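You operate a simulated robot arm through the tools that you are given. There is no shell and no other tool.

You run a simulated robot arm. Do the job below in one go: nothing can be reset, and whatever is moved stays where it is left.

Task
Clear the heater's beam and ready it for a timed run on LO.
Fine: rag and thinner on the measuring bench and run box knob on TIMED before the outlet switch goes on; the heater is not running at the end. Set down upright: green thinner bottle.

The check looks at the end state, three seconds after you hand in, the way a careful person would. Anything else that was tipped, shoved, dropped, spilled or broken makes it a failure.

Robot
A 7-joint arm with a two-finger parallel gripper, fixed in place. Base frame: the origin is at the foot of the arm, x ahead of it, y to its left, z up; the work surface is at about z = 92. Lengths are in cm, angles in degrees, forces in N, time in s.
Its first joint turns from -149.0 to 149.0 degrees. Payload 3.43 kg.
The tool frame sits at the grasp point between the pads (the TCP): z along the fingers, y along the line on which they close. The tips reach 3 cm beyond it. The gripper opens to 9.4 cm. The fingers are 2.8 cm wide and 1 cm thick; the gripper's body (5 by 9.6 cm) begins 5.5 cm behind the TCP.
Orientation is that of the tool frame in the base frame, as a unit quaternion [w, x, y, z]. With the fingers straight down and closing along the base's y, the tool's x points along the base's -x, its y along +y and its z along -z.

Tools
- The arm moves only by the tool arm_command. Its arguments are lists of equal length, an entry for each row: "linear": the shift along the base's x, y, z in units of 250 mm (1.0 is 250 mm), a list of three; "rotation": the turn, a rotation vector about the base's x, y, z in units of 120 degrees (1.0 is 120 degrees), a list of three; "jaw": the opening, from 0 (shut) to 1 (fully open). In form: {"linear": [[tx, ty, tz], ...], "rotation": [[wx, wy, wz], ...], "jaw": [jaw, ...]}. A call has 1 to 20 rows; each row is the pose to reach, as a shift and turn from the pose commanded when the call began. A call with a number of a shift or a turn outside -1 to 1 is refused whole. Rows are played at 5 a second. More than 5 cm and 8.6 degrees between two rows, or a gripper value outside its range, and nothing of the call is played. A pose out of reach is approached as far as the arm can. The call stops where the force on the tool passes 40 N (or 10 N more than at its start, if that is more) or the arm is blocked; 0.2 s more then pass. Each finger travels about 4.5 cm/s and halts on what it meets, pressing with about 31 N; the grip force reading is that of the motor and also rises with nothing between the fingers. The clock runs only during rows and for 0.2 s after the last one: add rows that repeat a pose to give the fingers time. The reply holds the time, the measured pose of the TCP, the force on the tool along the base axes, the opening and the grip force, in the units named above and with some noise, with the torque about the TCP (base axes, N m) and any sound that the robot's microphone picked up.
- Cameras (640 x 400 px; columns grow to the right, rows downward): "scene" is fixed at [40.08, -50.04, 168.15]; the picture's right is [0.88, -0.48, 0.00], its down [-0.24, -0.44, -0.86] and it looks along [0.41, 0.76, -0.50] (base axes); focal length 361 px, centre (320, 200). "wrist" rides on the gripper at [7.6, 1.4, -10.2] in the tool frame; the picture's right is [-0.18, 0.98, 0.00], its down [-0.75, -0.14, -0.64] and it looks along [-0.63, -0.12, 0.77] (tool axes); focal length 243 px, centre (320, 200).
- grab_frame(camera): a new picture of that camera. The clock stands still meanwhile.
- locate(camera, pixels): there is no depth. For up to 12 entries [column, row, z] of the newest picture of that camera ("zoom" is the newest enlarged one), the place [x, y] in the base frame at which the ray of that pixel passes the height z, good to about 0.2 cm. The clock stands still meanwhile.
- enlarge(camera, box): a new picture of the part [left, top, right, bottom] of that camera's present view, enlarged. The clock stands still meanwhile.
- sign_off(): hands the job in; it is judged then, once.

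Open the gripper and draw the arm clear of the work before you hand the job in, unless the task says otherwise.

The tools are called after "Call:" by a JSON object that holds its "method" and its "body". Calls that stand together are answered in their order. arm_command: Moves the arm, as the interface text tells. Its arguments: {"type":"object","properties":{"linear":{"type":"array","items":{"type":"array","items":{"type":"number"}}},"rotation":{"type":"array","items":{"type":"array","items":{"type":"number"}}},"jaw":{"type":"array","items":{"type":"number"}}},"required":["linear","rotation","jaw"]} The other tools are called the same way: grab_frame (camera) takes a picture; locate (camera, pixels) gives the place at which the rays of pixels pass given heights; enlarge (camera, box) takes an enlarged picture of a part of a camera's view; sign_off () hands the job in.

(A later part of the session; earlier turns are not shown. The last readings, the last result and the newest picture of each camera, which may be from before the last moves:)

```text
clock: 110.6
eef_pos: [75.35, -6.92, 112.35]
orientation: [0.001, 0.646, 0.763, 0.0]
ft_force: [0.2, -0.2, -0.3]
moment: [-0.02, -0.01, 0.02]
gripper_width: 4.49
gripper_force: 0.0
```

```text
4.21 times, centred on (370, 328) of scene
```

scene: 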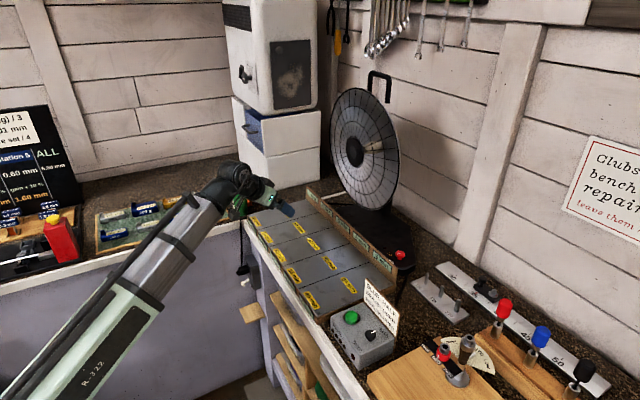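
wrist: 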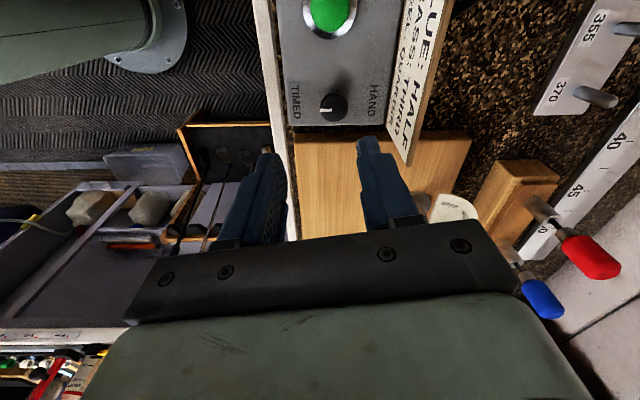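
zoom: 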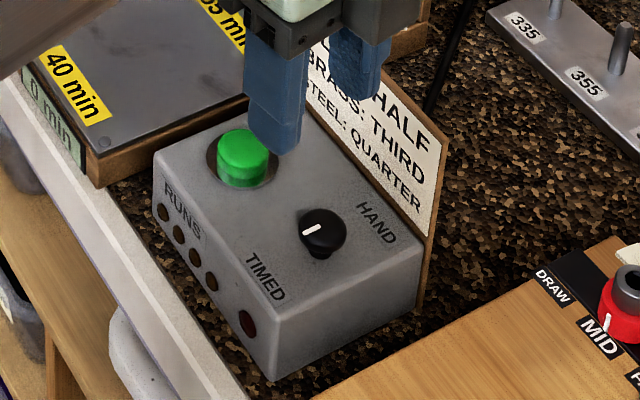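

The scene zoom shows the pointer toward TIMED. I verify with a wrist zoom on the knob at (333,106).

Call:
{"method": "enlarge", "body": {"camera": "wrist", "box": [280, 60, 400, 140]}}

```text
5.00 times, centred on (340, 100) of wrist
```

zoom: 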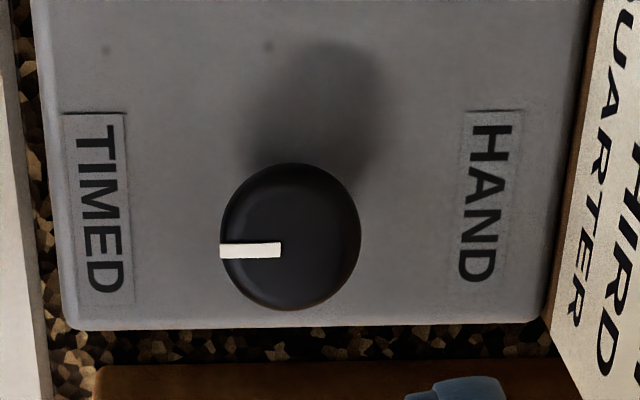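

The pointer is exactly on TIMED. Next the heater's knob: I turn the wrist back and move toward it for a close view.

Call:
{"method": "arm_command", "body": {"linear": [[-0.05, 0.05, 0.04], [-0.1, 0.1, 0.08], [-0.15, 0.15, 0.12], [-0.2, 0.2, 0.16], [-0.25, 0.26, 0.2], [-0.25, 0.32, 0.2], [-0.22, 0.4, 0.2], [-0.18, 0.48, 0.2], [-0.12, 0.56, 0.2], [-0.05, 0.64, 0.2], [0.02, 0.7, 0.2]], "rotation": [[0, 0, 0.06], [0, 0, 0.12], [0, 0, 0.18], [0, 0, 0.24], [0, 0, 0.3], [0, 0, 0.36], [0, 0, 0.42], [0, 0, 0.48], [0, 0, 0.54], [0, 0, 0.6], [0, 0, 0.66]], "jaw": [0.48, 0.48, 0.48, 0.48, 0.48, 0.48, 0.48, 0.48, 0.48, 0.48, 0.48]}}

Call:
{"method": "grab_frame", "body": {"camera": "wrist"}}

Call:
{"method": "enlarge", "body": {"camera": "scene", "box": [370, 220, 430, 275]}}

```text
clock: 113.0
eef_pos: [76.4, 10.57, 115.44]
orientation: [0.013, 0.027, 1.0, 0.003]
ft_force: [1.8, 1.2, -2.6]
moment: [-0.18, 0.01, -0.14]
gripper_width: 4.52
gripper_force: 0.1
out of reach, approached as far as the arm can: row 2, 3, 4, 5, 6, 7, 8, 9, 10, 11
stopped in row 11: the force on the tool passed its limit at 49 N (the readings are from after the stop); the commanded pose is now the measured one
```

```text
taken
```

wrist: 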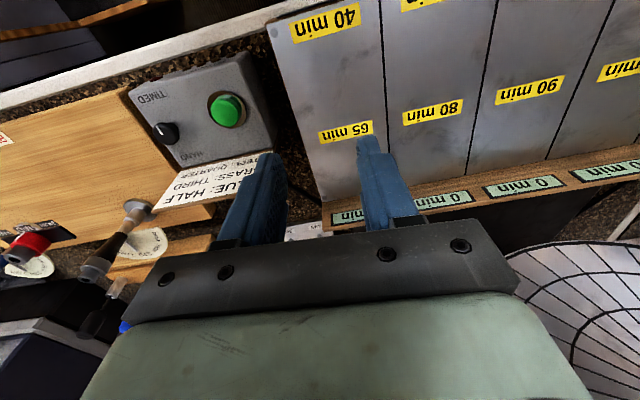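

```text
7.27 times, centred on (400, 248) of scene
```

zoom: 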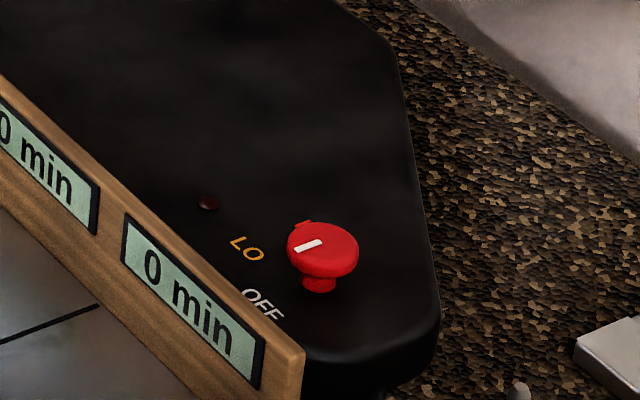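

The wrist came too near the forearm again at zero tilt; nothing else touched. The heater knob's pointer is at OFF (toward the robot) and LO is ~75° around toward +y. I tilt outward and approach for a close view.

Call:
{"method": "arm_command", "body": {"linear": [[0.04, 0, 0], [0.1, 0, 0], [0.18, 0.02, 0], [0.26, 0.04, 0], [0.34, 0.06, 0], [0.42, 0.08, 0], [0.42, 0.08, 0]], "rotation": [[0, -0.05, 0], [0, -0.1, 0], [0, -0.15, 0], [0, -0.2, 0], [0, -0.25, 0], [0, -0.29, 0], [0, -0.29, 0]], "jaw": [0.48, 0.48, 0.48, 0.48, 0.48, 0.48, 0.48]}}

Call:
{"method": "grab_frame", "body": {"camera": "wrist"}}

Call:
{"method": "grab_frame", "body": {"camera": "scene"}}

```text
clock: 114.6
eef_pos: [87.04, 12.5, 115.36]
orientation: [0.312, 0.025, 0.95, 0.011]
ft_force: [-0.1, 0.1, 0.3]
moment: [-0.01, 0.0, 0.03]
gripper_width: 4.51
gripper_force: 0.1
```

```text
taken
```

wrist: 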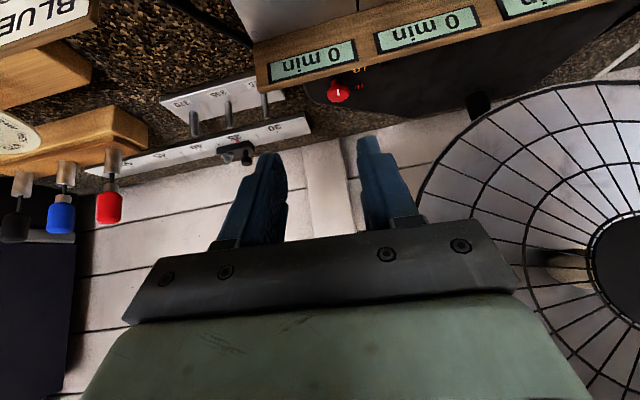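

```text
taken
```

scene: 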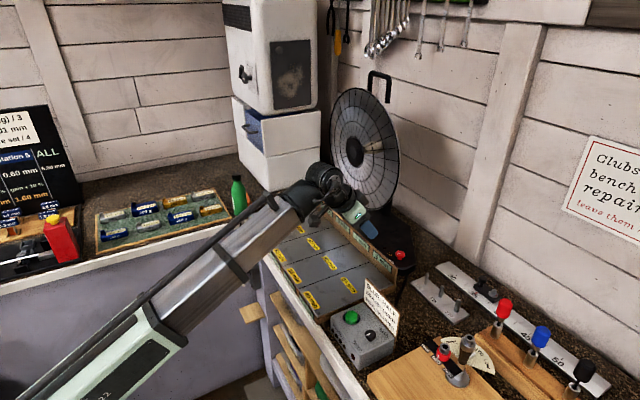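

The knob is at (338,90), partly hidden by the tray's back panel. I move further out with less tilt for a view from above.

Call:
{"method": "arm_command", "body": {"linear": [[0.06, 0, 0], [0.12, 0, 0], [0.18, 0, 0], [0.24, 0, 0], [0.3, 0, 0], [0.36, 0, 0], [0.36, 0, 0]], "rotation": [[0, 0.02, 0], [0, 0.04, 0], [0, 0.06, 0], [0, 0.08, 0], [0, 0.1, 0], [0, 0.12, 0], [0, 0.12, 0]], "jaw": [0.48, 0.48, 0.48, 0.48, 0.48, 0.48, 0.48]}}

Call:
{"method": "grab_frame", "body": {"camera": "wrist"}}

Call:
{"method": "enlarge", "body": {"camera": "wrist", "box": [260, 40, 420, 160]}}

```text
clock: 116.2
eef_pos: [95.87, 12.66, 115.27]
orientation: [0.189, 0.026, 0.982, 0.007]
ft_force: [0.4, -0.3, 0.2]
moment: [0.03, 0.01, -0.01]
gripper_width: 4.53
gripper_force: 0.0
```

```text
taken
```

wrist: 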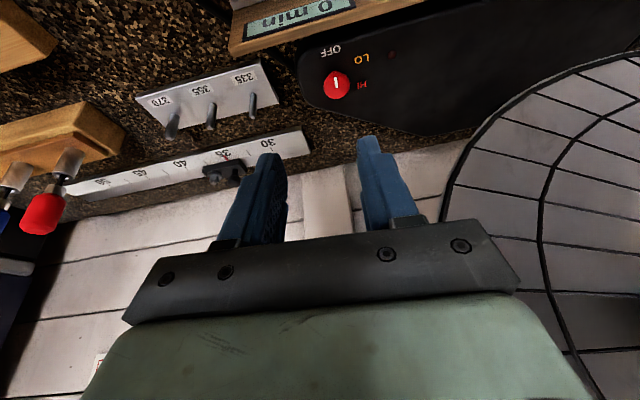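

```text
3.33 times, centred on (340, 100) of wrist
```

zoom: 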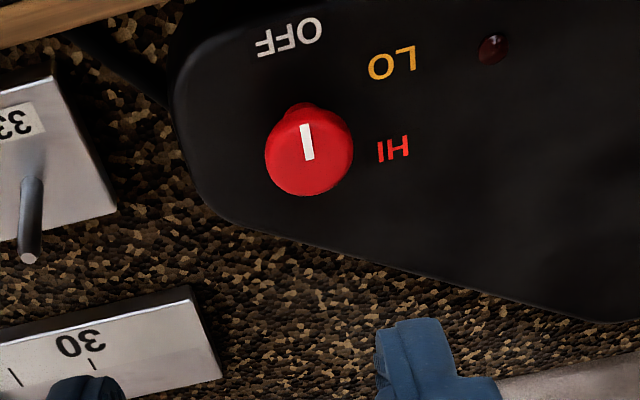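

Now the labels are clear: pointer at OFF, LO 45° clockwise, HI 90° clockwise. I triangulate the knob's position.

Call:
{"method": "locate", "body": {"camera": "wrist", "pixels": [[336.4, 85, 95], [336.4, 85, 96], [336.4, 85, 97], [336.4, 85, 98], [336.4, 85, 99], [336.4, 85, 100], [331.5, 71, 95], [361.6, 59, 95]]}}

Call:
{"method": "locate", "body": {"camera": "scene", "pixels": [[400.3, 253.9, 95], [400.3, 253.9, 96], [400.3, 253.9, 97], [400.3, 253.9, 98], [400.3, 253.9, 99], [400.3, 253.9, 100], [400, 261, 95]]}}

```text
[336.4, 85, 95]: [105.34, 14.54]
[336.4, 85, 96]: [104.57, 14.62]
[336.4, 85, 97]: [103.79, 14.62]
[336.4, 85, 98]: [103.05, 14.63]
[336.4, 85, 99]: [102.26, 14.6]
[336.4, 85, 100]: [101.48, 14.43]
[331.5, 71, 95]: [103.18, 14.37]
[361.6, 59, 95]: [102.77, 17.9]
```

```text
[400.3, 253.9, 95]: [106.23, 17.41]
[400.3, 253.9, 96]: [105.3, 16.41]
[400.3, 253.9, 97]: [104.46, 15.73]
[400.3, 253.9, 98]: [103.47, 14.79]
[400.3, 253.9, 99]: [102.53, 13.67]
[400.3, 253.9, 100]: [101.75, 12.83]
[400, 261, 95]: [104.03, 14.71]
```

Knob top is at about (103.1, 14.6, 98.1). I check the tray's back panel position so the fingers clear it.

Call:
{"method": "locate", "body": {"camera": "wrist", "pixels": [[294, 41, 99], [294, 41, 100], [294, 41, 101], [294, 41, 102], [400, 6, 100], [400, 6, 101]]}}

Call:
{"method": "locate", "body": {"camera": "scene", "pixels": [[397.7, 268.6, 99], [397.7, 268.6, 100], [397.7, 268.6, 101], [397.7, 268.6, 102], [307, 189, 100], [307, 189, 101]]}}

Call:
{"method": "enlarge", "body": {"camera": "wrist", "box": [220, 0, 420, 130]}}

```text
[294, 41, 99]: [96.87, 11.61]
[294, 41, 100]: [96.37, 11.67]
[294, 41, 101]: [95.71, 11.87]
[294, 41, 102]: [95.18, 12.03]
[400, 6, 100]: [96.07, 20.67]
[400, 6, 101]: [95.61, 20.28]
```

```text
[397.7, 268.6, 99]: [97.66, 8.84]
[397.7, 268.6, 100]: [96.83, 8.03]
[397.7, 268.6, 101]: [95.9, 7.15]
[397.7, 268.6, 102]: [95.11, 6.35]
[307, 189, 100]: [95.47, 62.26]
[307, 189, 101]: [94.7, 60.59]
```

```text
3.08 times, centred on (320, 65) of wrist
```

zoom: 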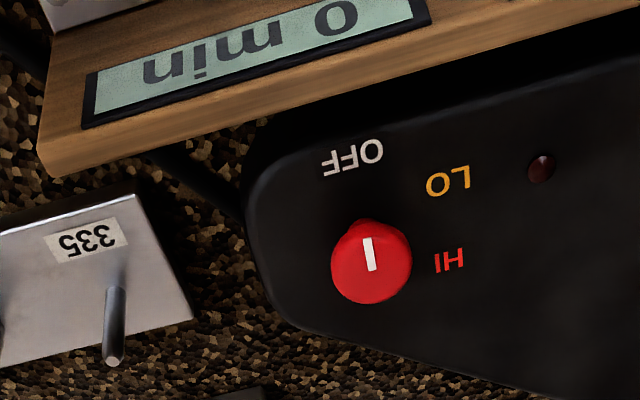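

The panel's back edge is at x≈96.5–97, so fingers will clear it. I go to a pre-grasp pose over the knob with 22° outward tilt and yaw +30°, leaving room to turn -45°.

Call:
{"method": "arm_command", "body": {"linear": [[0.03, 0, -0.04], [0.06, 0, -0.1], [0.09, 0, -0.16], [0.12, 0, -0.22], [0.14, 0.002, -0.28], [0.157, 0.002, -0.331], [0.157, 0.002, -0.331]], "rotation": [[0, 0, 0.05], [0, 0, 0.1], [0, 0, 0.15], [0, 0, 0.2], [0, 0, 0.24], [0, 0, 0.275], [0, 0, 0.275]], "jaw": [0.48, 0.48, 0.48, 0.48, 0.48, 0.48, 0.48]}}

Call:
{"method": "grab_frame", "body": {"camera": "wrist"}}

Call:
{"method": "enlarge", "body": {"camera": "scene", "box": [340, 170, 440, 280]}}

```text
clock: 117.8
eef_pos: [100.21, 12.42, 106.88]
orientation: [0.18, -0.254, 0.948, 0.06]
ft_force: [-0.3, 0.2, -0.1]
moment: [0.01, 0.03, 0.02]
gripper_width: 4.52
gripper_force: 0.0
```

```text
taken
```

wrist: 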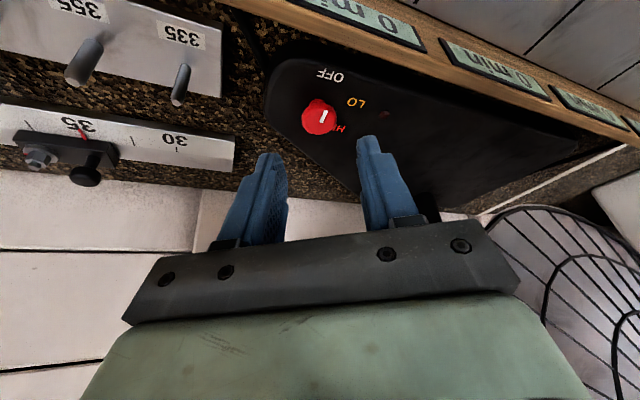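

```text
3.64 times, centred on (390, 225) of scene
```

zoom: 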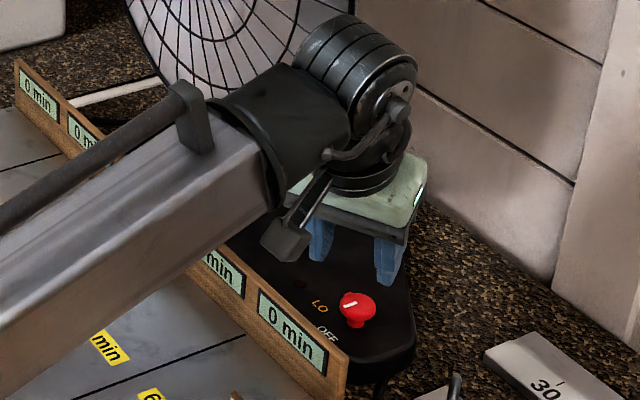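

Prediction puts the knob's top at (323,119) in this picture; it appears near (320,117). I zoom to check precisely.

Call:
{"method": "enlarge", "body": {"camera": "wrist", "box": [280, 70, 370, 160]}}

```text
4.44 times, centred on (325, 115) of wrist
```

zoom: 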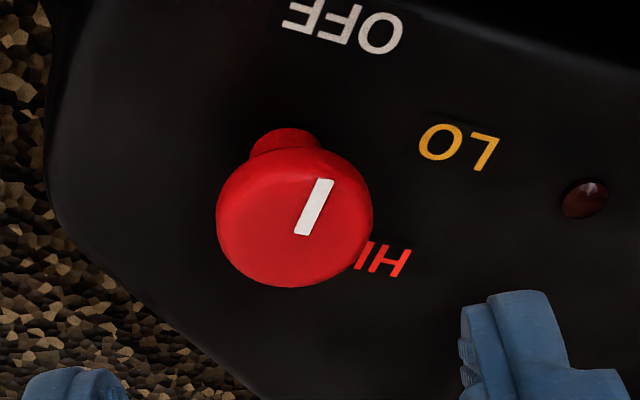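

The knob is centred within ~0.05 cm of the tool axis. I advance 7.8 cm along the tool axis so the tips straddle the red disc.

Call:
{"method": "arm_command", "body": {"linear": [[0.03, 0.02, -0.09], [0.06, 0.04, -0.18], [0.08, 0.053, -0.24], [0.09, 0.059, -0.27], [0.097, 0.064, -0.289], [0.097, 0.064, -0.289]], "rotation": [[0, 0, 0], [0, 0, 0], [0, 0, 0], [0, 0, 0], [0, 0, 0], [0, 0, 0]], "jaw": [0.48, 0.48, 0.48, 0.48, 0.48, 0.48]}}

Call:
{"method": "grab_frame", "body": {"camera": "wrist"}}

Call:
{"method": "enlarge", "body": {"camera": "scene", "box": [360, 200, 440, 280]}}

```text
clock: 119.2
eef_pos: [102.53, 14.21, 99.93]
orientation: [0.181, -0.254, 0.948, 0.062]
ft_force: [0.1, 0.4, -0.9]
moment: [0.03, 0.0, -0.02]
gripper_width: 4.5
gripper_force: 0.2
```

```text
taken
```

wrist: 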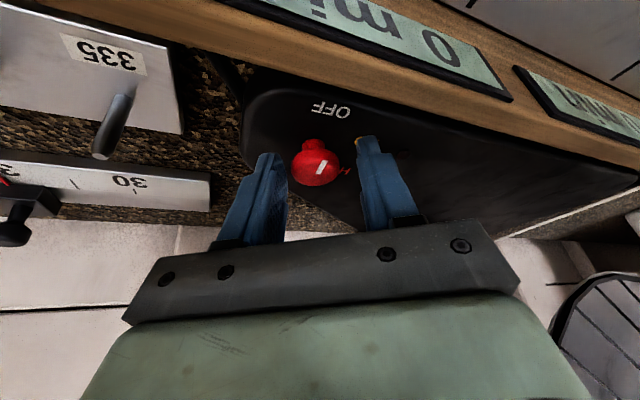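

```text
5.00 times, centred on (400, 240) of scene
```

zoom: 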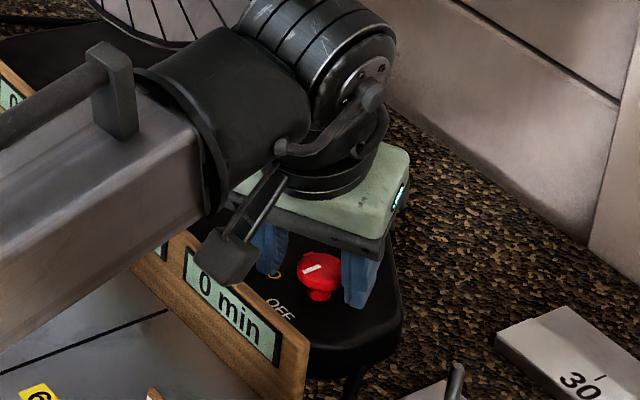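

The red disc at (317,165) lies between the tips. I close on it.

Call:
{"method": "arm_command", "body": {"linear": [[0, 0, 0], [0, 0, 0], [0, 0, 0], [0, 0, 0]], "rotation": [[0, 0, 0], [0, 0, 0], [0, 0, 0], [0, 0, 0]], "jaw": [0.4, 0.32, 0.25, 0.25]}}

Call:
{"method": "enlarge", "body": {"camera": "wrist", "box": [240, 80, 400, 210]}}

```text
clock: 120.2
eef_pos: [102.46, 13.99, 99.9]
orientation: [0.18, -0.254, 0.948, 0.061]
ft_force: [7.4, -12.4, 0.9]
moment: [-0.27, -0.19, -0.15]
gripper_width: 3.23
gripper_force: 7.8
```

```text
3.08 times, centred on (320, 145) of wrist
```

zoom: 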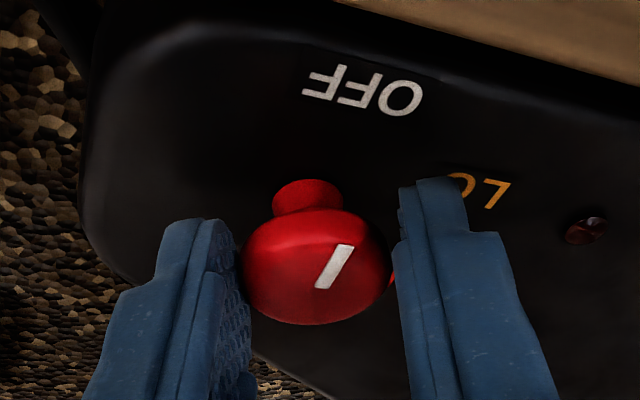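

The left finger touched first (14 N sideways). I shift 0.2 cm toward -y to centre, then finish closing.

Call:
{"method": "arm_command", "body": {"linear": [[0.002, -0.003, 0], [0.004, -0.007, 0], [0.004, -0.007, 0], [0.004, -0.007, 0], [0.004, -0.007, 0]], "rotation": [[0, 0, 0], [0, 0, 0], [0, 0, 0], [0, 0, 0], [0, 0, 0]], "jaw": [0.34, 0.33, 0.28, 0.25, 0.25]}}

Call:
{"method": "enlarge", "body": {"camera": "wrist", "box": [240, 80, 400, 210]}}

```text
clock: 121.4
eef_pos: [102.39, 13.95, 99.75]
orientation: [0.18, -0.255, 0.948, 0.061]
ft_force: [7.5, -8.5, 2.1]
moment: [-0.16, -0.13, -0.12]
gripper_width: 2.93
gripper_force: 30.7
```

```text
3.08 times, centred on (320, 145) of wrist
```

zoom: 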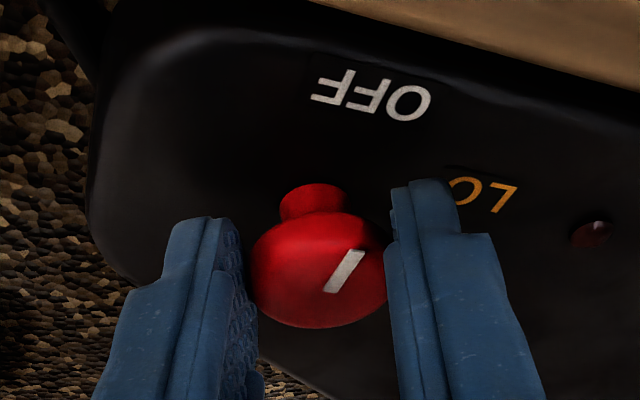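

Grip is firm (2.93 cm, 31 N). Before turning, I locate the OFF and LO labels around the knob axis (≈103.15, 14.45) to get the needed angle.

Call:
{"method": "locate", "body": {"camera": "zoom", "pixels": [[370, 95, 94.5], [370, 95, 95], [370, 95, 95.5], [482, 190, 94.5], [482, 190, 95], [482, 190, 95.5], [591, 232, 95], [343, 270, 98], [345, 250, 98], [330, 290, 98], [357, 255, 98]]}}

```text
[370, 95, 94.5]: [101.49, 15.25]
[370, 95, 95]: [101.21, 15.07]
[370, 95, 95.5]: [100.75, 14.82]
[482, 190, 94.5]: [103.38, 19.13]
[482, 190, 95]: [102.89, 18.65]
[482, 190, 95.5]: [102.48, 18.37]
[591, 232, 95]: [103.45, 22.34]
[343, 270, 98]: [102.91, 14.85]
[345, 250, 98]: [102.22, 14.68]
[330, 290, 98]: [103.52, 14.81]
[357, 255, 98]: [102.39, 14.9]
```

Label geometry: OFF at ~185°, LO at ~118°, HI at ~57° around the knob, so LO is about -60° from OFF. I turn the gripped knob -60° about its vertical axis.

Call:
{"method": "arm_command", "body": {"linear": [[-0.0024, 0.0041, 0], [-0.0041, 0.0085, 0], [-0.0054, 0.0131, 0], [-0.006, 0.0178, 0], [-0.0059, 0.0225, 0], [-0.0053, 0.0272, 0], [-0.004, 0.0318, 0], [-0.0022, 0.0361, 0], [-0.0022, 0.0361, 0]], "rotation": [[0, 0, -0.0625], [0, 0, -0.125], [0, 0, -0.1875], [0, 0, -0.25], [0, 0, -0.3125], [0, 0, -0.375], [0, 0, -0.4375], [0, 0, -0.5], [0, 0, -0.5]], "jaw": [0.25, 0.25, 0.25, 0.25, 0.25, 0.25, 0.25, 0.25, 0.25]}}

Call:
{"method": "grab_frame", "body": {"camera": "wrist"}}

Call:
{"method": "enlarge", "body": {"camera": "wrist", "box": [240, 80, 400, 210]}}

Call:
{"method": "enlarge", "body": {"camera": "scene", "box": [360, 200, 440, 280]}}

```text
clock: 123.4
eef_pos: [102.35, 14.99, 99.78]
orientation: [0.186, 0.256, 0.948, -0.036]
ft_force: [2.6, 9.3, 1.3]
moment: [0.53, 0.44, 0.09]
gripper_width: 2.94
gripper_force: 31.0
```

```text
taken
```

wrist: 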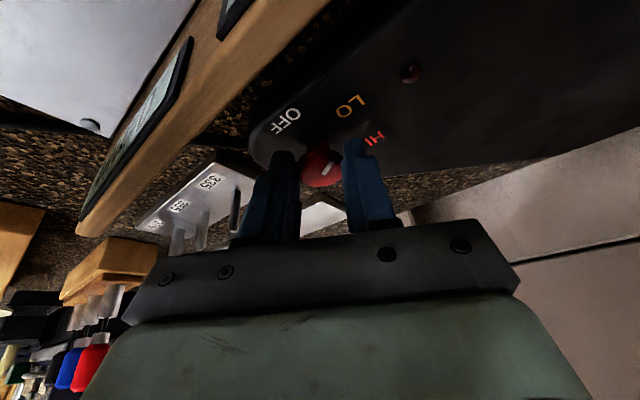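

```text
3.08 times, centred on (320, 145) of wrist
```

zoom: 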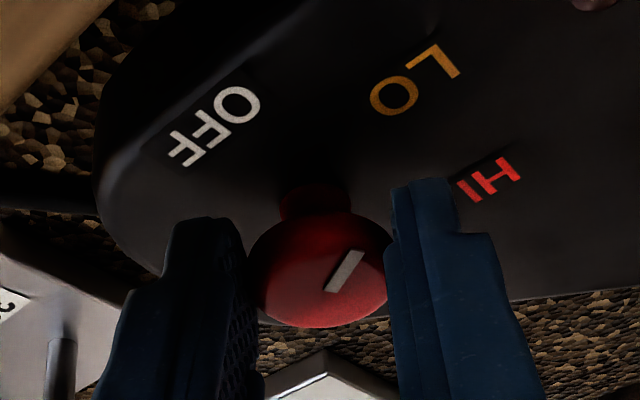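

```text
5.00 times, centred on (400, 240) of scene
```

zoom: 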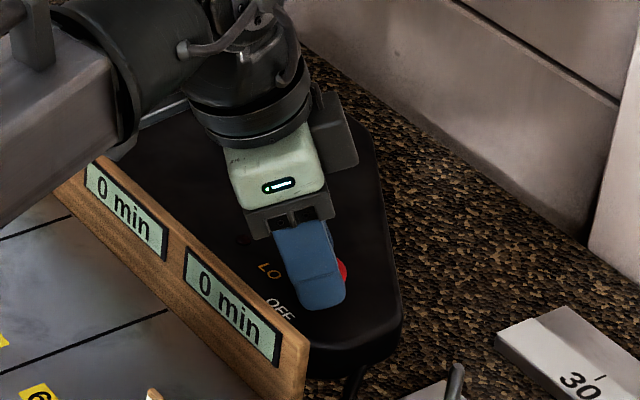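

In the tool's view the pointer (31,-36) lines up with the LO label (100,-110). I open the jaws and back off along the tool axis to verify.

Call:
{"method": "arm_command", "body": {"linear": [[0, 0, 0], [0, 0, 0], [-0.02, 0.01, 0.06], [-0.05, 0.025, 0.14], [-0.08, 0.04, 0.22], [-0.107, 0.052, 0.297], [-0.107, 0.052, 0.297]], "rotation": [[0, 0, 0], [0, 0, 0], [0, 0, 0], [0, 0, 0], [0, 0, 0], [0, 0, 0], [0, 0, 0]], "jaw": [0.4, 0.48, 0.48, 0.48, 0.48, 0.48, 0.48]}}

Call:
{"method": "grab_frame", "body": {"camera": "wrist"}}

Call:
{"method": "enlarge", "body": {"camera": "wrist", "box": [270, 50, 390, 150]}}

Call:
{"method": "enlarge", "body": {"camera": "scene", "box": [370, 220, 430, 275]}}

```text
clock: 125.0
eef_pos: [99.6, 16.16, 107.24]
orientation: [0.187, 0.254, 0.948, -0.037]
ft_force: [-0.1, 0.4, -0.6]
moment: [0.02, 0.0, 0.0]
gripper_width: 4.51
gripper_force: 0.0
```

```text
taken
```

wrist: 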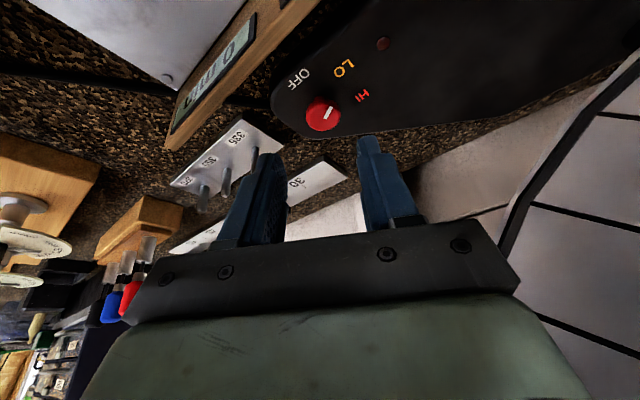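

```text
4.00 times, centred on (330, 100) of wrist
```

zoom: 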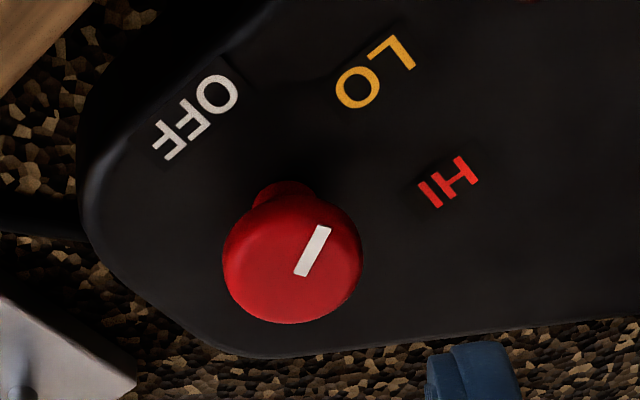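

```text
7.27 times, centred on (400, 248) of scene
```

zoom: 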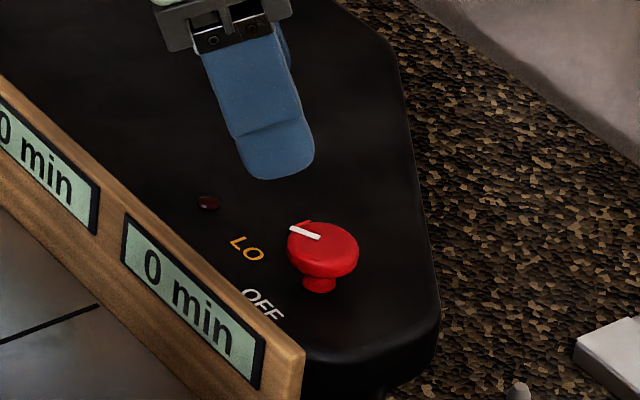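

The pointer moved to the LO side; I measure its direction and the labels' directions precisely with locate.

Call:
{"method": "locate", "body": {"camera": "zoom", "pixels": [[311, 240, 98], [322, 235, 98]]}}

Call:
{"method": "enlarge", "body": {"camera": "wrist", "box": [270, 50, 390, 150]}}

Call:
{"method": "locate", "body": {"camera": "wrist", "pixels": [[325.75, 118.75, 98], [330.5, 107, 98], [298.75, 79.25, 96], [343.75, 68, 96], [361.75, 95.5, 96], [323, 113, 98], [298.75, 79.25, 95], [343.75, 68, 95], [361.75, 95.5, 95]]}}

```text
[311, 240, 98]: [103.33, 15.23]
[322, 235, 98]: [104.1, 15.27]
```

```text
4.00 times, centred on (330, 100) of wrist
```

zoom: 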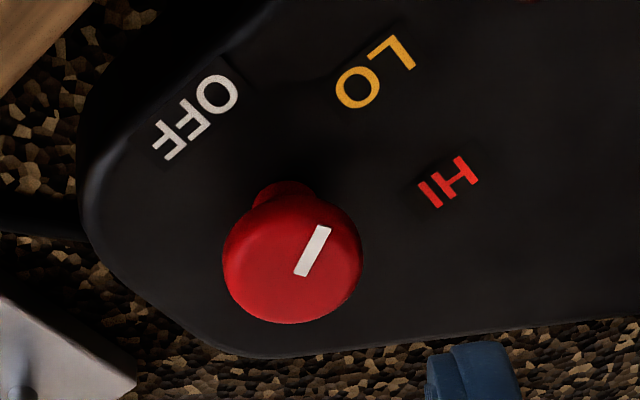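

```text
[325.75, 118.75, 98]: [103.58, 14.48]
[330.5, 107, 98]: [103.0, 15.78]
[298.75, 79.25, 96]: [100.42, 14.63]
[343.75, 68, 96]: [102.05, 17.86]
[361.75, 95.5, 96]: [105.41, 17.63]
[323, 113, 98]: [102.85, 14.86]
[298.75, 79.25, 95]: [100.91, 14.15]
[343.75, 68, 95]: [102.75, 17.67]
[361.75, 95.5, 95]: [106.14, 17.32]
```

The pointer is at ~114° versus LO's ~117°: it is on LO. Next is the outlet; I retreat upward and inward first.

Call:
{"method": "arm_command", "body": {"linear": [[-0.04, 0.01, 0.12], [-0.1, 0.01, 0.24], [-0.2, 0.01, 0.34], [-0.34, 0, 0.36], [-0.5, 0, 0.36], [-0.66, 0, 0.36], [-0.82, 0, 0.36], [-0.98, 0, 0.36]], "rotation": [[0, 0, 0], [0, 0, 0], [0, -0.02, 0], [0, -0.05, 0], [0, -0.08, 0], [0, -0.11, 0], [0, -0.14, 0], [0, -0.17, 0]], "jaw": [0.48, 0.48, 0.48, 0.48, 0.48, 0.48, 0.48, 0.48]}}

Call:
{"method": "grab_frame", "body": {"camera": "scene"}}

Call:
{"method": "enlarge", "body": {"camera": "scene", "box": [220, 235, 280, 305]}}

```text
clock: 126.8
eef_pos: [75.29, 15.81, 116.13]
orientation: [0.352, 0.256, 0.9, 0.008]
ft_force: [0.1, 0.4, 0.0]
moment: [0.01, 0.03, -0.01]
gripper_width: 4.5
gripper_force: 0.1
```

```text
taken
```

scene: 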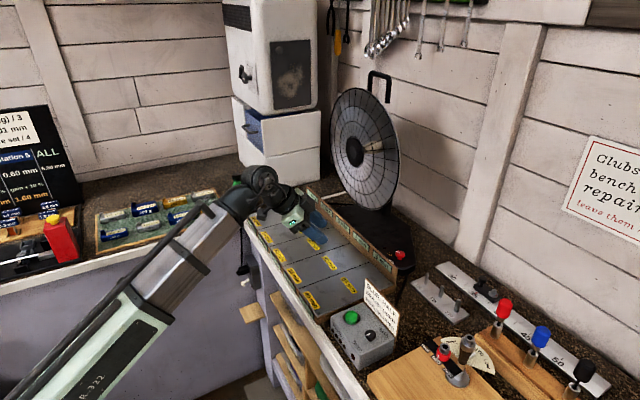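

```text
5.71 times, centred on (250, 270) of scene
```

zoom: 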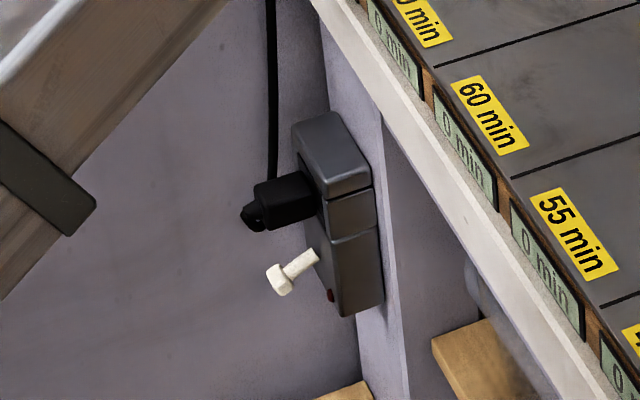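

The outlet faces -x with its white lever pointing down and the lamp dark (off). I move to a pose in front of it for a closer view.

Call:
{"method": "arm_command", "body": {"linear": [[-0.12, 0.03, 0], [-0.26, 0.06, 0], [-0.4, 0.12, 0], [-0.54, 0.2, 0], [-0.68, 0.28, 0], [-0.8, 0.38, -0.02], [-0.88, 0.5, -0.06], [-0.92, 0.62, -0.12]], "rotation": [[-0.012, 0.002, 0.029], [-0.024, 0.004, 0.057], [-0.035, 0.005, 0.086], [-0.047, 0.007, 0.115], [-0.059, 0.009, 0.143], [-0.071, 0.011, 0.172], [-0.082, 0.012, 0.2], [-0.094, 0.014, 0.229]], "jaw": [0.4, 0.3, 0.2, 0.1, 0, 0, 0, 0]}}

Call:
{"method": "grab_frame", "body": {"camera": "wrist"}}

Call:
{"method": "grab_frame", "body": {"camera": "scene"}}

```text
clock: 128.6
eef_pos: [52.13, 31.65, 113.36]
orientation: [0.35, 0.0, 0.937, 0.0]
ft_force: [0.6, 0.6, 0.5]
moment: [0.01, 0.02, 0.01]
gripper_width: 0.0
gripper_force: 31.0
```

```text
taken
```

wrist: 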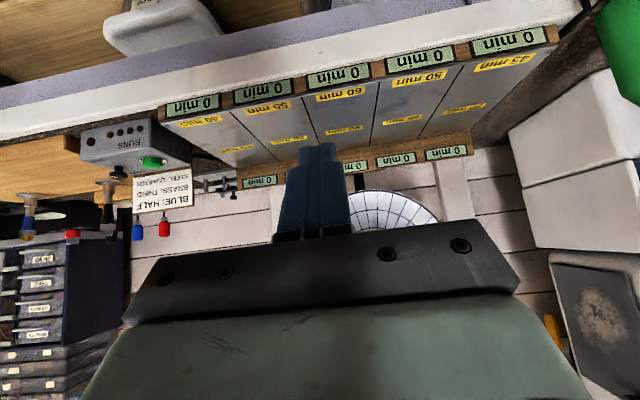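

```text
taken
```

scene: 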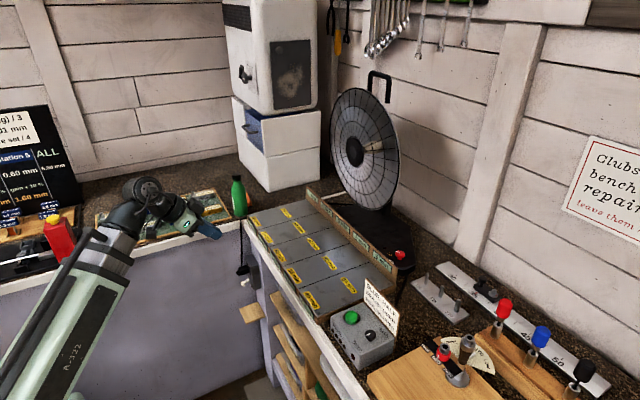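

Scene shows both items still in place on the measuring bench. I descend in front of the outlet to look at it.

Call:
{"method": "arm_command", "body": {"linear": [[-0.06, 0.12, -0.08], [-0.12, 0.24, -0.2], [-0.18, 0.36, -0.34], [-0.22, 0.46, -0.5], [-0.24, 0.5, -0.66], [-0.24, 0.5, -0.8], [-0.24, 0.5, -0.85]], "rotation": [[0, 0, 0], [0, 0, 0], [0, 0, 0], [0, 0, 0], [0, 0, 0], [0, 0, 0], [0, 0, 0]], "jaw": [0, 0, 0, 0, 0, 0, 0]}}

Call:
{"method": "grab_frame", "body": {"camera": "wrist"}}

Call:
{"method": "grab_frame", "body": {"camera": "scene"}}

```text
clock: 130.2
eef_pos: [46.1, 44.3, 92.09]
orientation: [0.349, 0.001, 0.937, 0.0]
ft_force: [-1.1, -0.4, 1.1]
moment: [0.04, 0.01, 0.0]
gripper_width: 0.01
gripper_force: 31.2
```

```text
taken
```

wrist: 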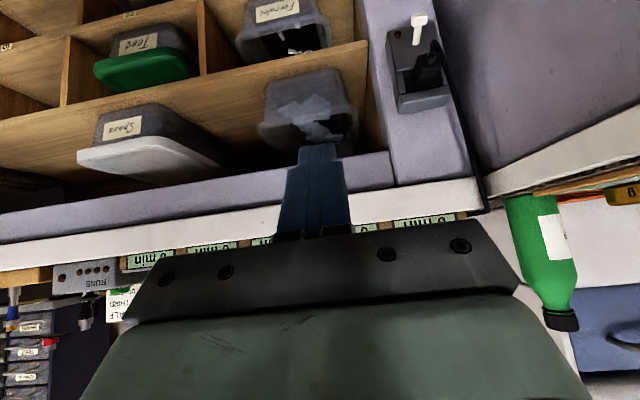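

```text
taken
```

scene: 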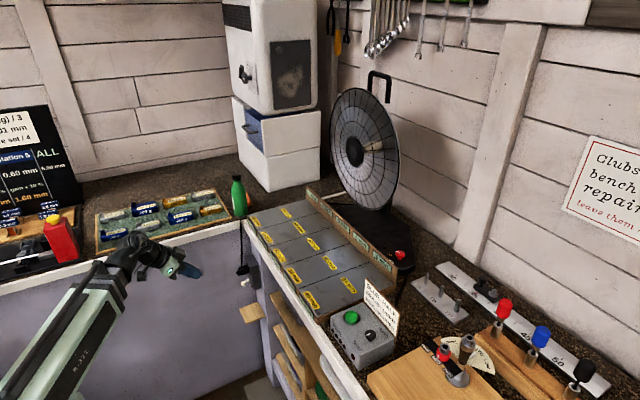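

The outlet shows at (415,65) in the wrist view, upside down: lever at top, plug below. I zoom in on it.

Call:
{"method": "enlarge", "body": {"camera": "wrist", "box": [360, 0, 480, 120]}}

Call:
{"method": "enlarge", "body": {"camera": "scene", "box": [220, 235, 280, 305]}}

```text
3.33 times, centred on (420, 60) of wrist
```

zoom: 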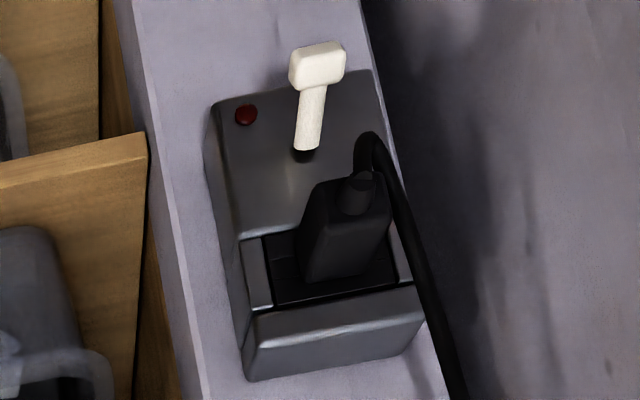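

```text
5.71 times, centred on (250, 270) of scene
```

zoom: 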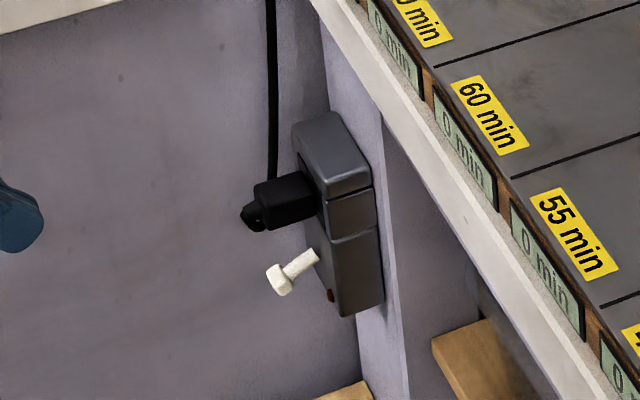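

I triangulate the lever's tip and base from both pictures.

Call:
{"method": "grab_frame", "body": {"camera": "wrist"}}

Call:
{"method": "locate", "body": {"camera": "wrist", "pixels": [[419.4, 18.6, 74], [419.4, 18.6, 76], [419.4, 18.6, 78], [419.4, 18.6, 80], [419.4, 18.6, 82], [415.8, 45, 76], [415.8, 45, 78], [415.8, 45, 80], [415.8, 45, 82], [415.8, 45, 84]]}}

Call:
{"method": "locate", "body": {"camera": "scene", "pixels": [[242.8, 283.8, 74], [242.8, 283.8, 76], [242.8, 283.8, 78], [242.8, 283.8, 80], [242.8, 283.8, 82], [249.65, 279.6, 76], [249.65, 279.6, 78], [249.65, 279.6, 80], [249.65, 279.6, 82], [249.65, 279.6, 84]]}}

```text
taken
```

wrist: 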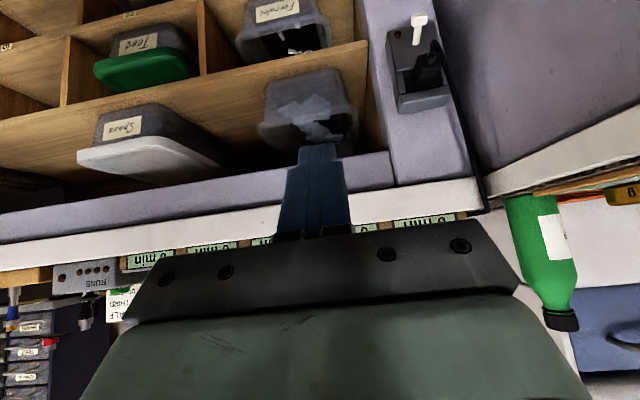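

```text
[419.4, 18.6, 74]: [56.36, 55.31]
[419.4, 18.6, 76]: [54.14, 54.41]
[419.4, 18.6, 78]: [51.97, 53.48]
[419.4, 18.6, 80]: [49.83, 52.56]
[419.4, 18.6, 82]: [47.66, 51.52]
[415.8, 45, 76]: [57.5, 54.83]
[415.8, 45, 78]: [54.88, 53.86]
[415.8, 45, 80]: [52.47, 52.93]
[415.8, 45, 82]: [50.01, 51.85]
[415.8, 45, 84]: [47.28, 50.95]
```

```text
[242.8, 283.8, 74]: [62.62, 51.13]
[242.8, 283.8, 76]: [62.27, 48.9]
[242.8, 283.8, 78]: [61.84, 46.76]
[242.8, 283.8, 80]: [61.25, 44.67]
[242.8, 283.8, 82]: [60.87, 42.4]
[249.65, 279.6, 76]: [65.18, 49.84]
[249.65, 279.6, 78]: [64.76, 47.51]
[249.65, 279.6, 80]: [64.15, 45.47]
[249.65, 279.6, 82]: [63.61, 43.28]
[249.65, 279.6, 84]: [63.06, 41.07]
```

Triangulation gives the lever tip at about (64.0, 58.4, 67.3) and base at (67.0, 58.3, 68.5): it points down ~22°. I'll push it up from below with the closed fingers, tool tilted 60° along +x; first I move to a staging pose.

Call:
{"method": "arm_command", "body": {"linear": [[0.02, 0.08, -0.06], [0.05, 0.16, -0.14], [0.08, 0.24, -0.22], [0.1, 0.32, -0.3], [0.12, 0.4, -0.38], [0.14, 0.46, -0.46], [0.14, 0.46, -0.48]], "rotation": [[0, -0.026, 0], [0, -0.052, 0], [0, -0.079, 0], [0, -0.105, 0], [0, -0.131, 0], [0, -0.158, 0], [0, -0.158, 0]], "jaw": [0, 0, 0, 0, 0, 0, 0]}}

Call:
{"method": "grab_frame", "body": {"camera": "wrist"}}

Call:
{"method": "grab_frame", "body": {"camera": "scene"}}

```text
clock: 131.8
eef_pos: [49.76, 55.64, 79.83]
orientation: [0.499, 0.0, 0.866, 0.001]
ft_force: [-0.3, 0.7, 0.1]
moment: [-0.01, 0.01, 0.03]
gripper_width: 0.02
gripper_force: 30.9
```

```text
taken
```

wrist: 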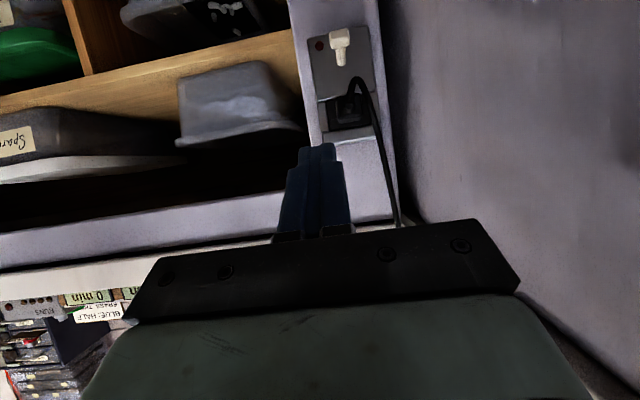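

```text
taken
```

scene: 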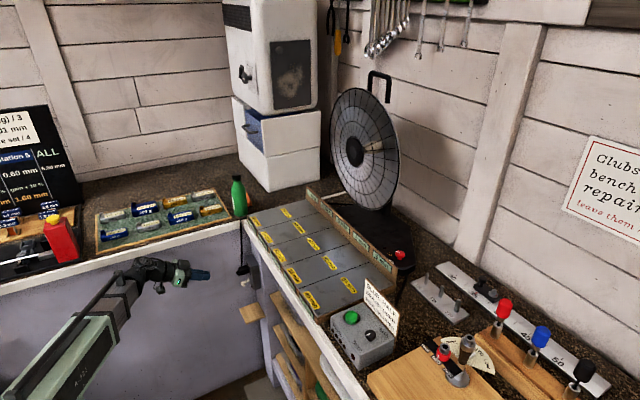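

The predicted lever tip projects to (340,44), and the picture shows its head at (340,40), so the location is confirmed. I zoom once to refine.

Call:
{"method": "enlarge", "body": {"camera": "wrist", "box": [290, 10, 400, 150]}}

Call:
{"method": "enlarge", "body": {"camera": "scene", "box": [190, 235, 290, 325]}}

```text
2.86 times, centred on (345, 80) of wrist
```

zoom: 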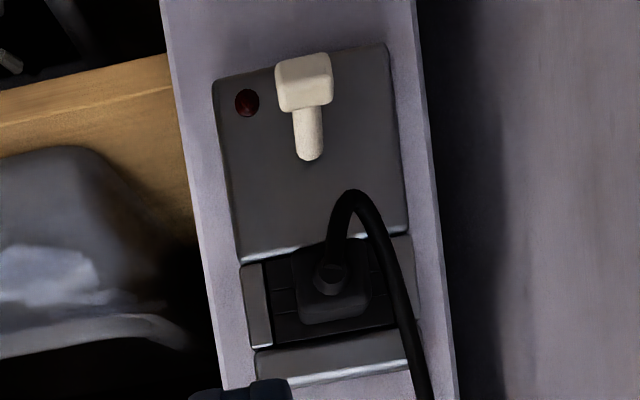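

```text
4.44 times, centred on (240, 280) of scene
```

zoom: 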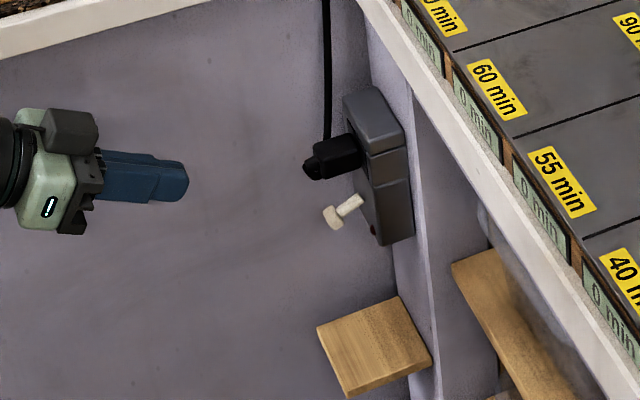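

Refined: lever head centre (64.05, 58.4, 66.9), ~2 cm big, base (67.1, 58.3, 68.4). I go down to a staging pose in front of and below it, tilt 75°.

Call:
{"method": "arm_command", "body": {"linear": [[0.02, 0.03, -0.1], [0.04, 0.06, -0.22], [0.06, 0.09, -0.34], [0.09, 0.11, -0.46], [0.11, 0.11, -0.56], [0.13, 0.11, -0.633], [0.13, 0.11, -0.633]], "rotation": [[0, -0.02, 0], [0, -0.04, 0], [0, -0.06, 0], [0, -0.08, 0], [0, -0.1, 0], [0, -0.125, 0], [0, -0.125, 0]], "jaw": [0, 0, 0, 0, 0, 0, 0]}}

Call:
{"method": "grab_frame", "body": {"camera": "wrist"}}

Call:
{"method": "enlarge", "body": {"camera": "scene", "box": [190, 235, 290, 325]}}

```text
clock: 133.4
eef_pos: [52.92, 58.72, 64.16]
orientation: [0.608, 0.0, 0.794, 0.001]
ft_force: [0.2, 0.1, 0.0]
moment: [0.0, -0.01, 0.01]
gripper_width: 0.0
gripper_force: 30.6
```

```text
taken
```

wrist: 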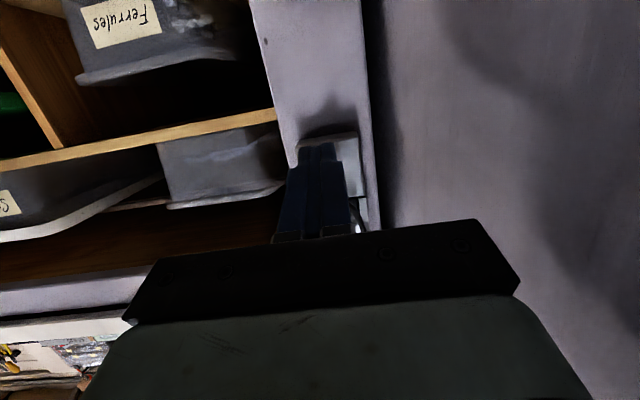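

```text
4.44 times, centred on (240, 280) of scene
```

zoom: 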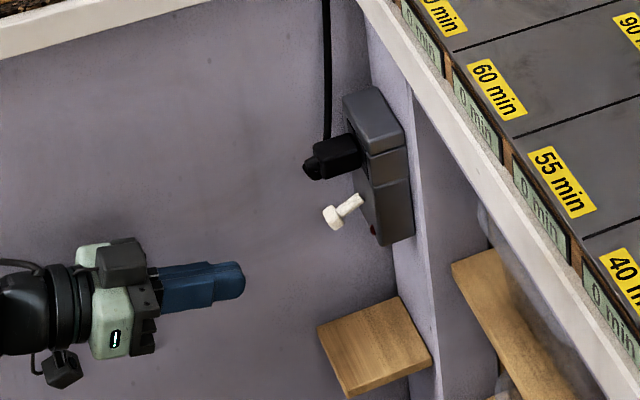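

The closed fingers are level below the lever and in front of it. I move +x 8 cm to slide under the lever head, slightly lower.

Call:
{"method": "arm_command", "body": {"linear": [[0.06, -0.004, -0.016], [0.13, -0.008, -0.016], [0.2, -0.012, -0.016], [0.26, -0.012, -0.016], [0.325, -0.012, -0.016], [0.325, -0.012, -0.016]], "rotation": [[0, 0, 0], [0, 0, 0], [0, 0, 0], [0, 0, 0], [0, 0, 0], [0, 0, 0]], "jaw": [0, 0, 0, 0, 0, 0]}}

Call:
{"method": "enlarge", "body": {"camera": "scene", "box": [200, 235, 280, 325]}}

Call:
{"method": "grab_frame", "body": {"camera": "wrist"}}

```text
clock: 134.8
eef_pos: [60.97, 58.23, 63.9]
orientation: [0.608, 0.0, 0.794, 0.0]
ft_force: [-0.5, -0.2, 0.8]
moment: [0.0, 0.0, -0.02]
gripper_width: 0.0
gripper_force: 31.3
```

```text
4.44 times, centred on (240, 280) of scene
```

zoom: 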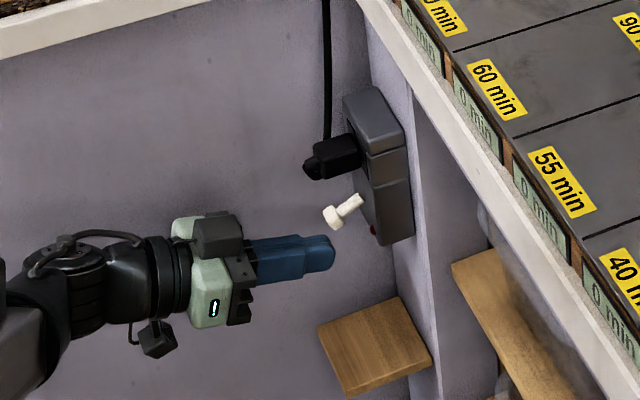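

```text
taken
```

wrist: 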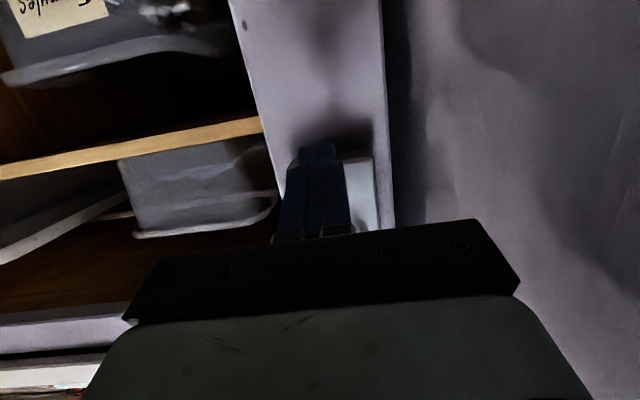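

The fingertip is right under the lever head (scene zoom: tip (328,245), head (335,217)). I raise 2.5 cm in small steps.

Call:
{"method": "arm_command", "body": {"linear": [[0, 0, 0.02], [0, 0, 0.04], [0, 0, 0.06], [0, 0, 0.08], [0, 0, 0.1], [0, 0, 0.1]], "rotation": [[0, 0, 0], [0, 0, 0], [0, 0, 0], [0, 0, 0], [0, 0, 0], [0, 0, 0]], "jaw": [0, 0, 0, 0, 0, 0]}}

Call:
{"method": "enlarge", "body": {"camera": "scene", "box": [200, 235, 280, 325]}}

```text
clock: 136.0
eef_pos: [60.57, 58.1, 65.88]
orientation: [0.604, -0.001, 0.797, 0.002]
ft_force: [-4.0, 0.0, -2.3]
moment: [-0.06, 0.08, 0.02]
gripper_width: 0.0
gripper_force: 31.1
stopped in row 5: the force on the tool passed its limit at 47 N (the readings are from after the stop); the commanded pose is now the measured one
```

```text
4.44 times, centred on (240, 280) of scene
```

zoom: 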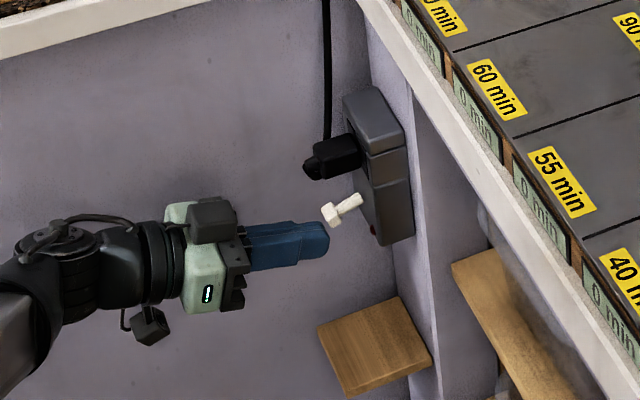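

The residual force (-4, -2.3) points along the lever's axis, so the fingertip was pushing on the head's end rather than its underside. I lower again, go 1.7 cm further in, then lift.

Call:
{"method": "arm_command", "body": {"linear": [[0, 0.004, -0.04], [0, 0.008, -0.08], [0.03, 0.01, -0.084], [0.06, 0.01, -0.084], [0.08, 0.01, -0.084], [0.08, 0.01, -0.084]], "rotation": [[0, 0, 0], [0, 0, 0], [0, 0, 0], [0, 0, 0], [0, 0, 0], [0, 0, 0]], "jaw": [0, 0, 0, 0, 0, 0]}}

Call:
{"method": "enlarge", "body": {"camera": "scene", "box": [220, 250, 270, 310]}}

```text
clock: 137.4
eef_pos: [62.47, 58.24, 63.71]
orientation: [0.606, 0.0, 0.796, 0.001]
ft_force: [-0.2, -0.6, 0.2]
moment: [0.01, -0.03, -0.02]
gripper_width: 0.02
gripper_force: 30.9
```

```text
6.67 times, centred on (245, 280) of scene
```

zoom: 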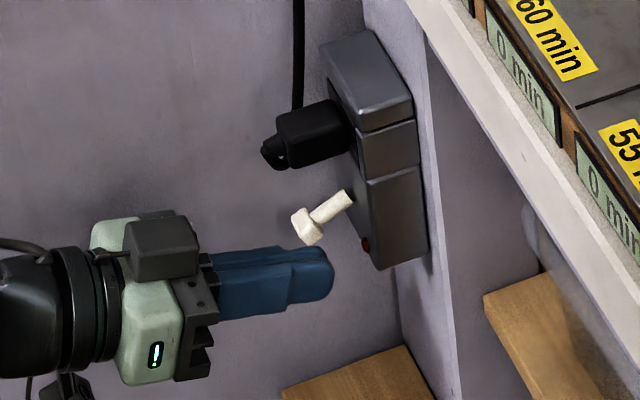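

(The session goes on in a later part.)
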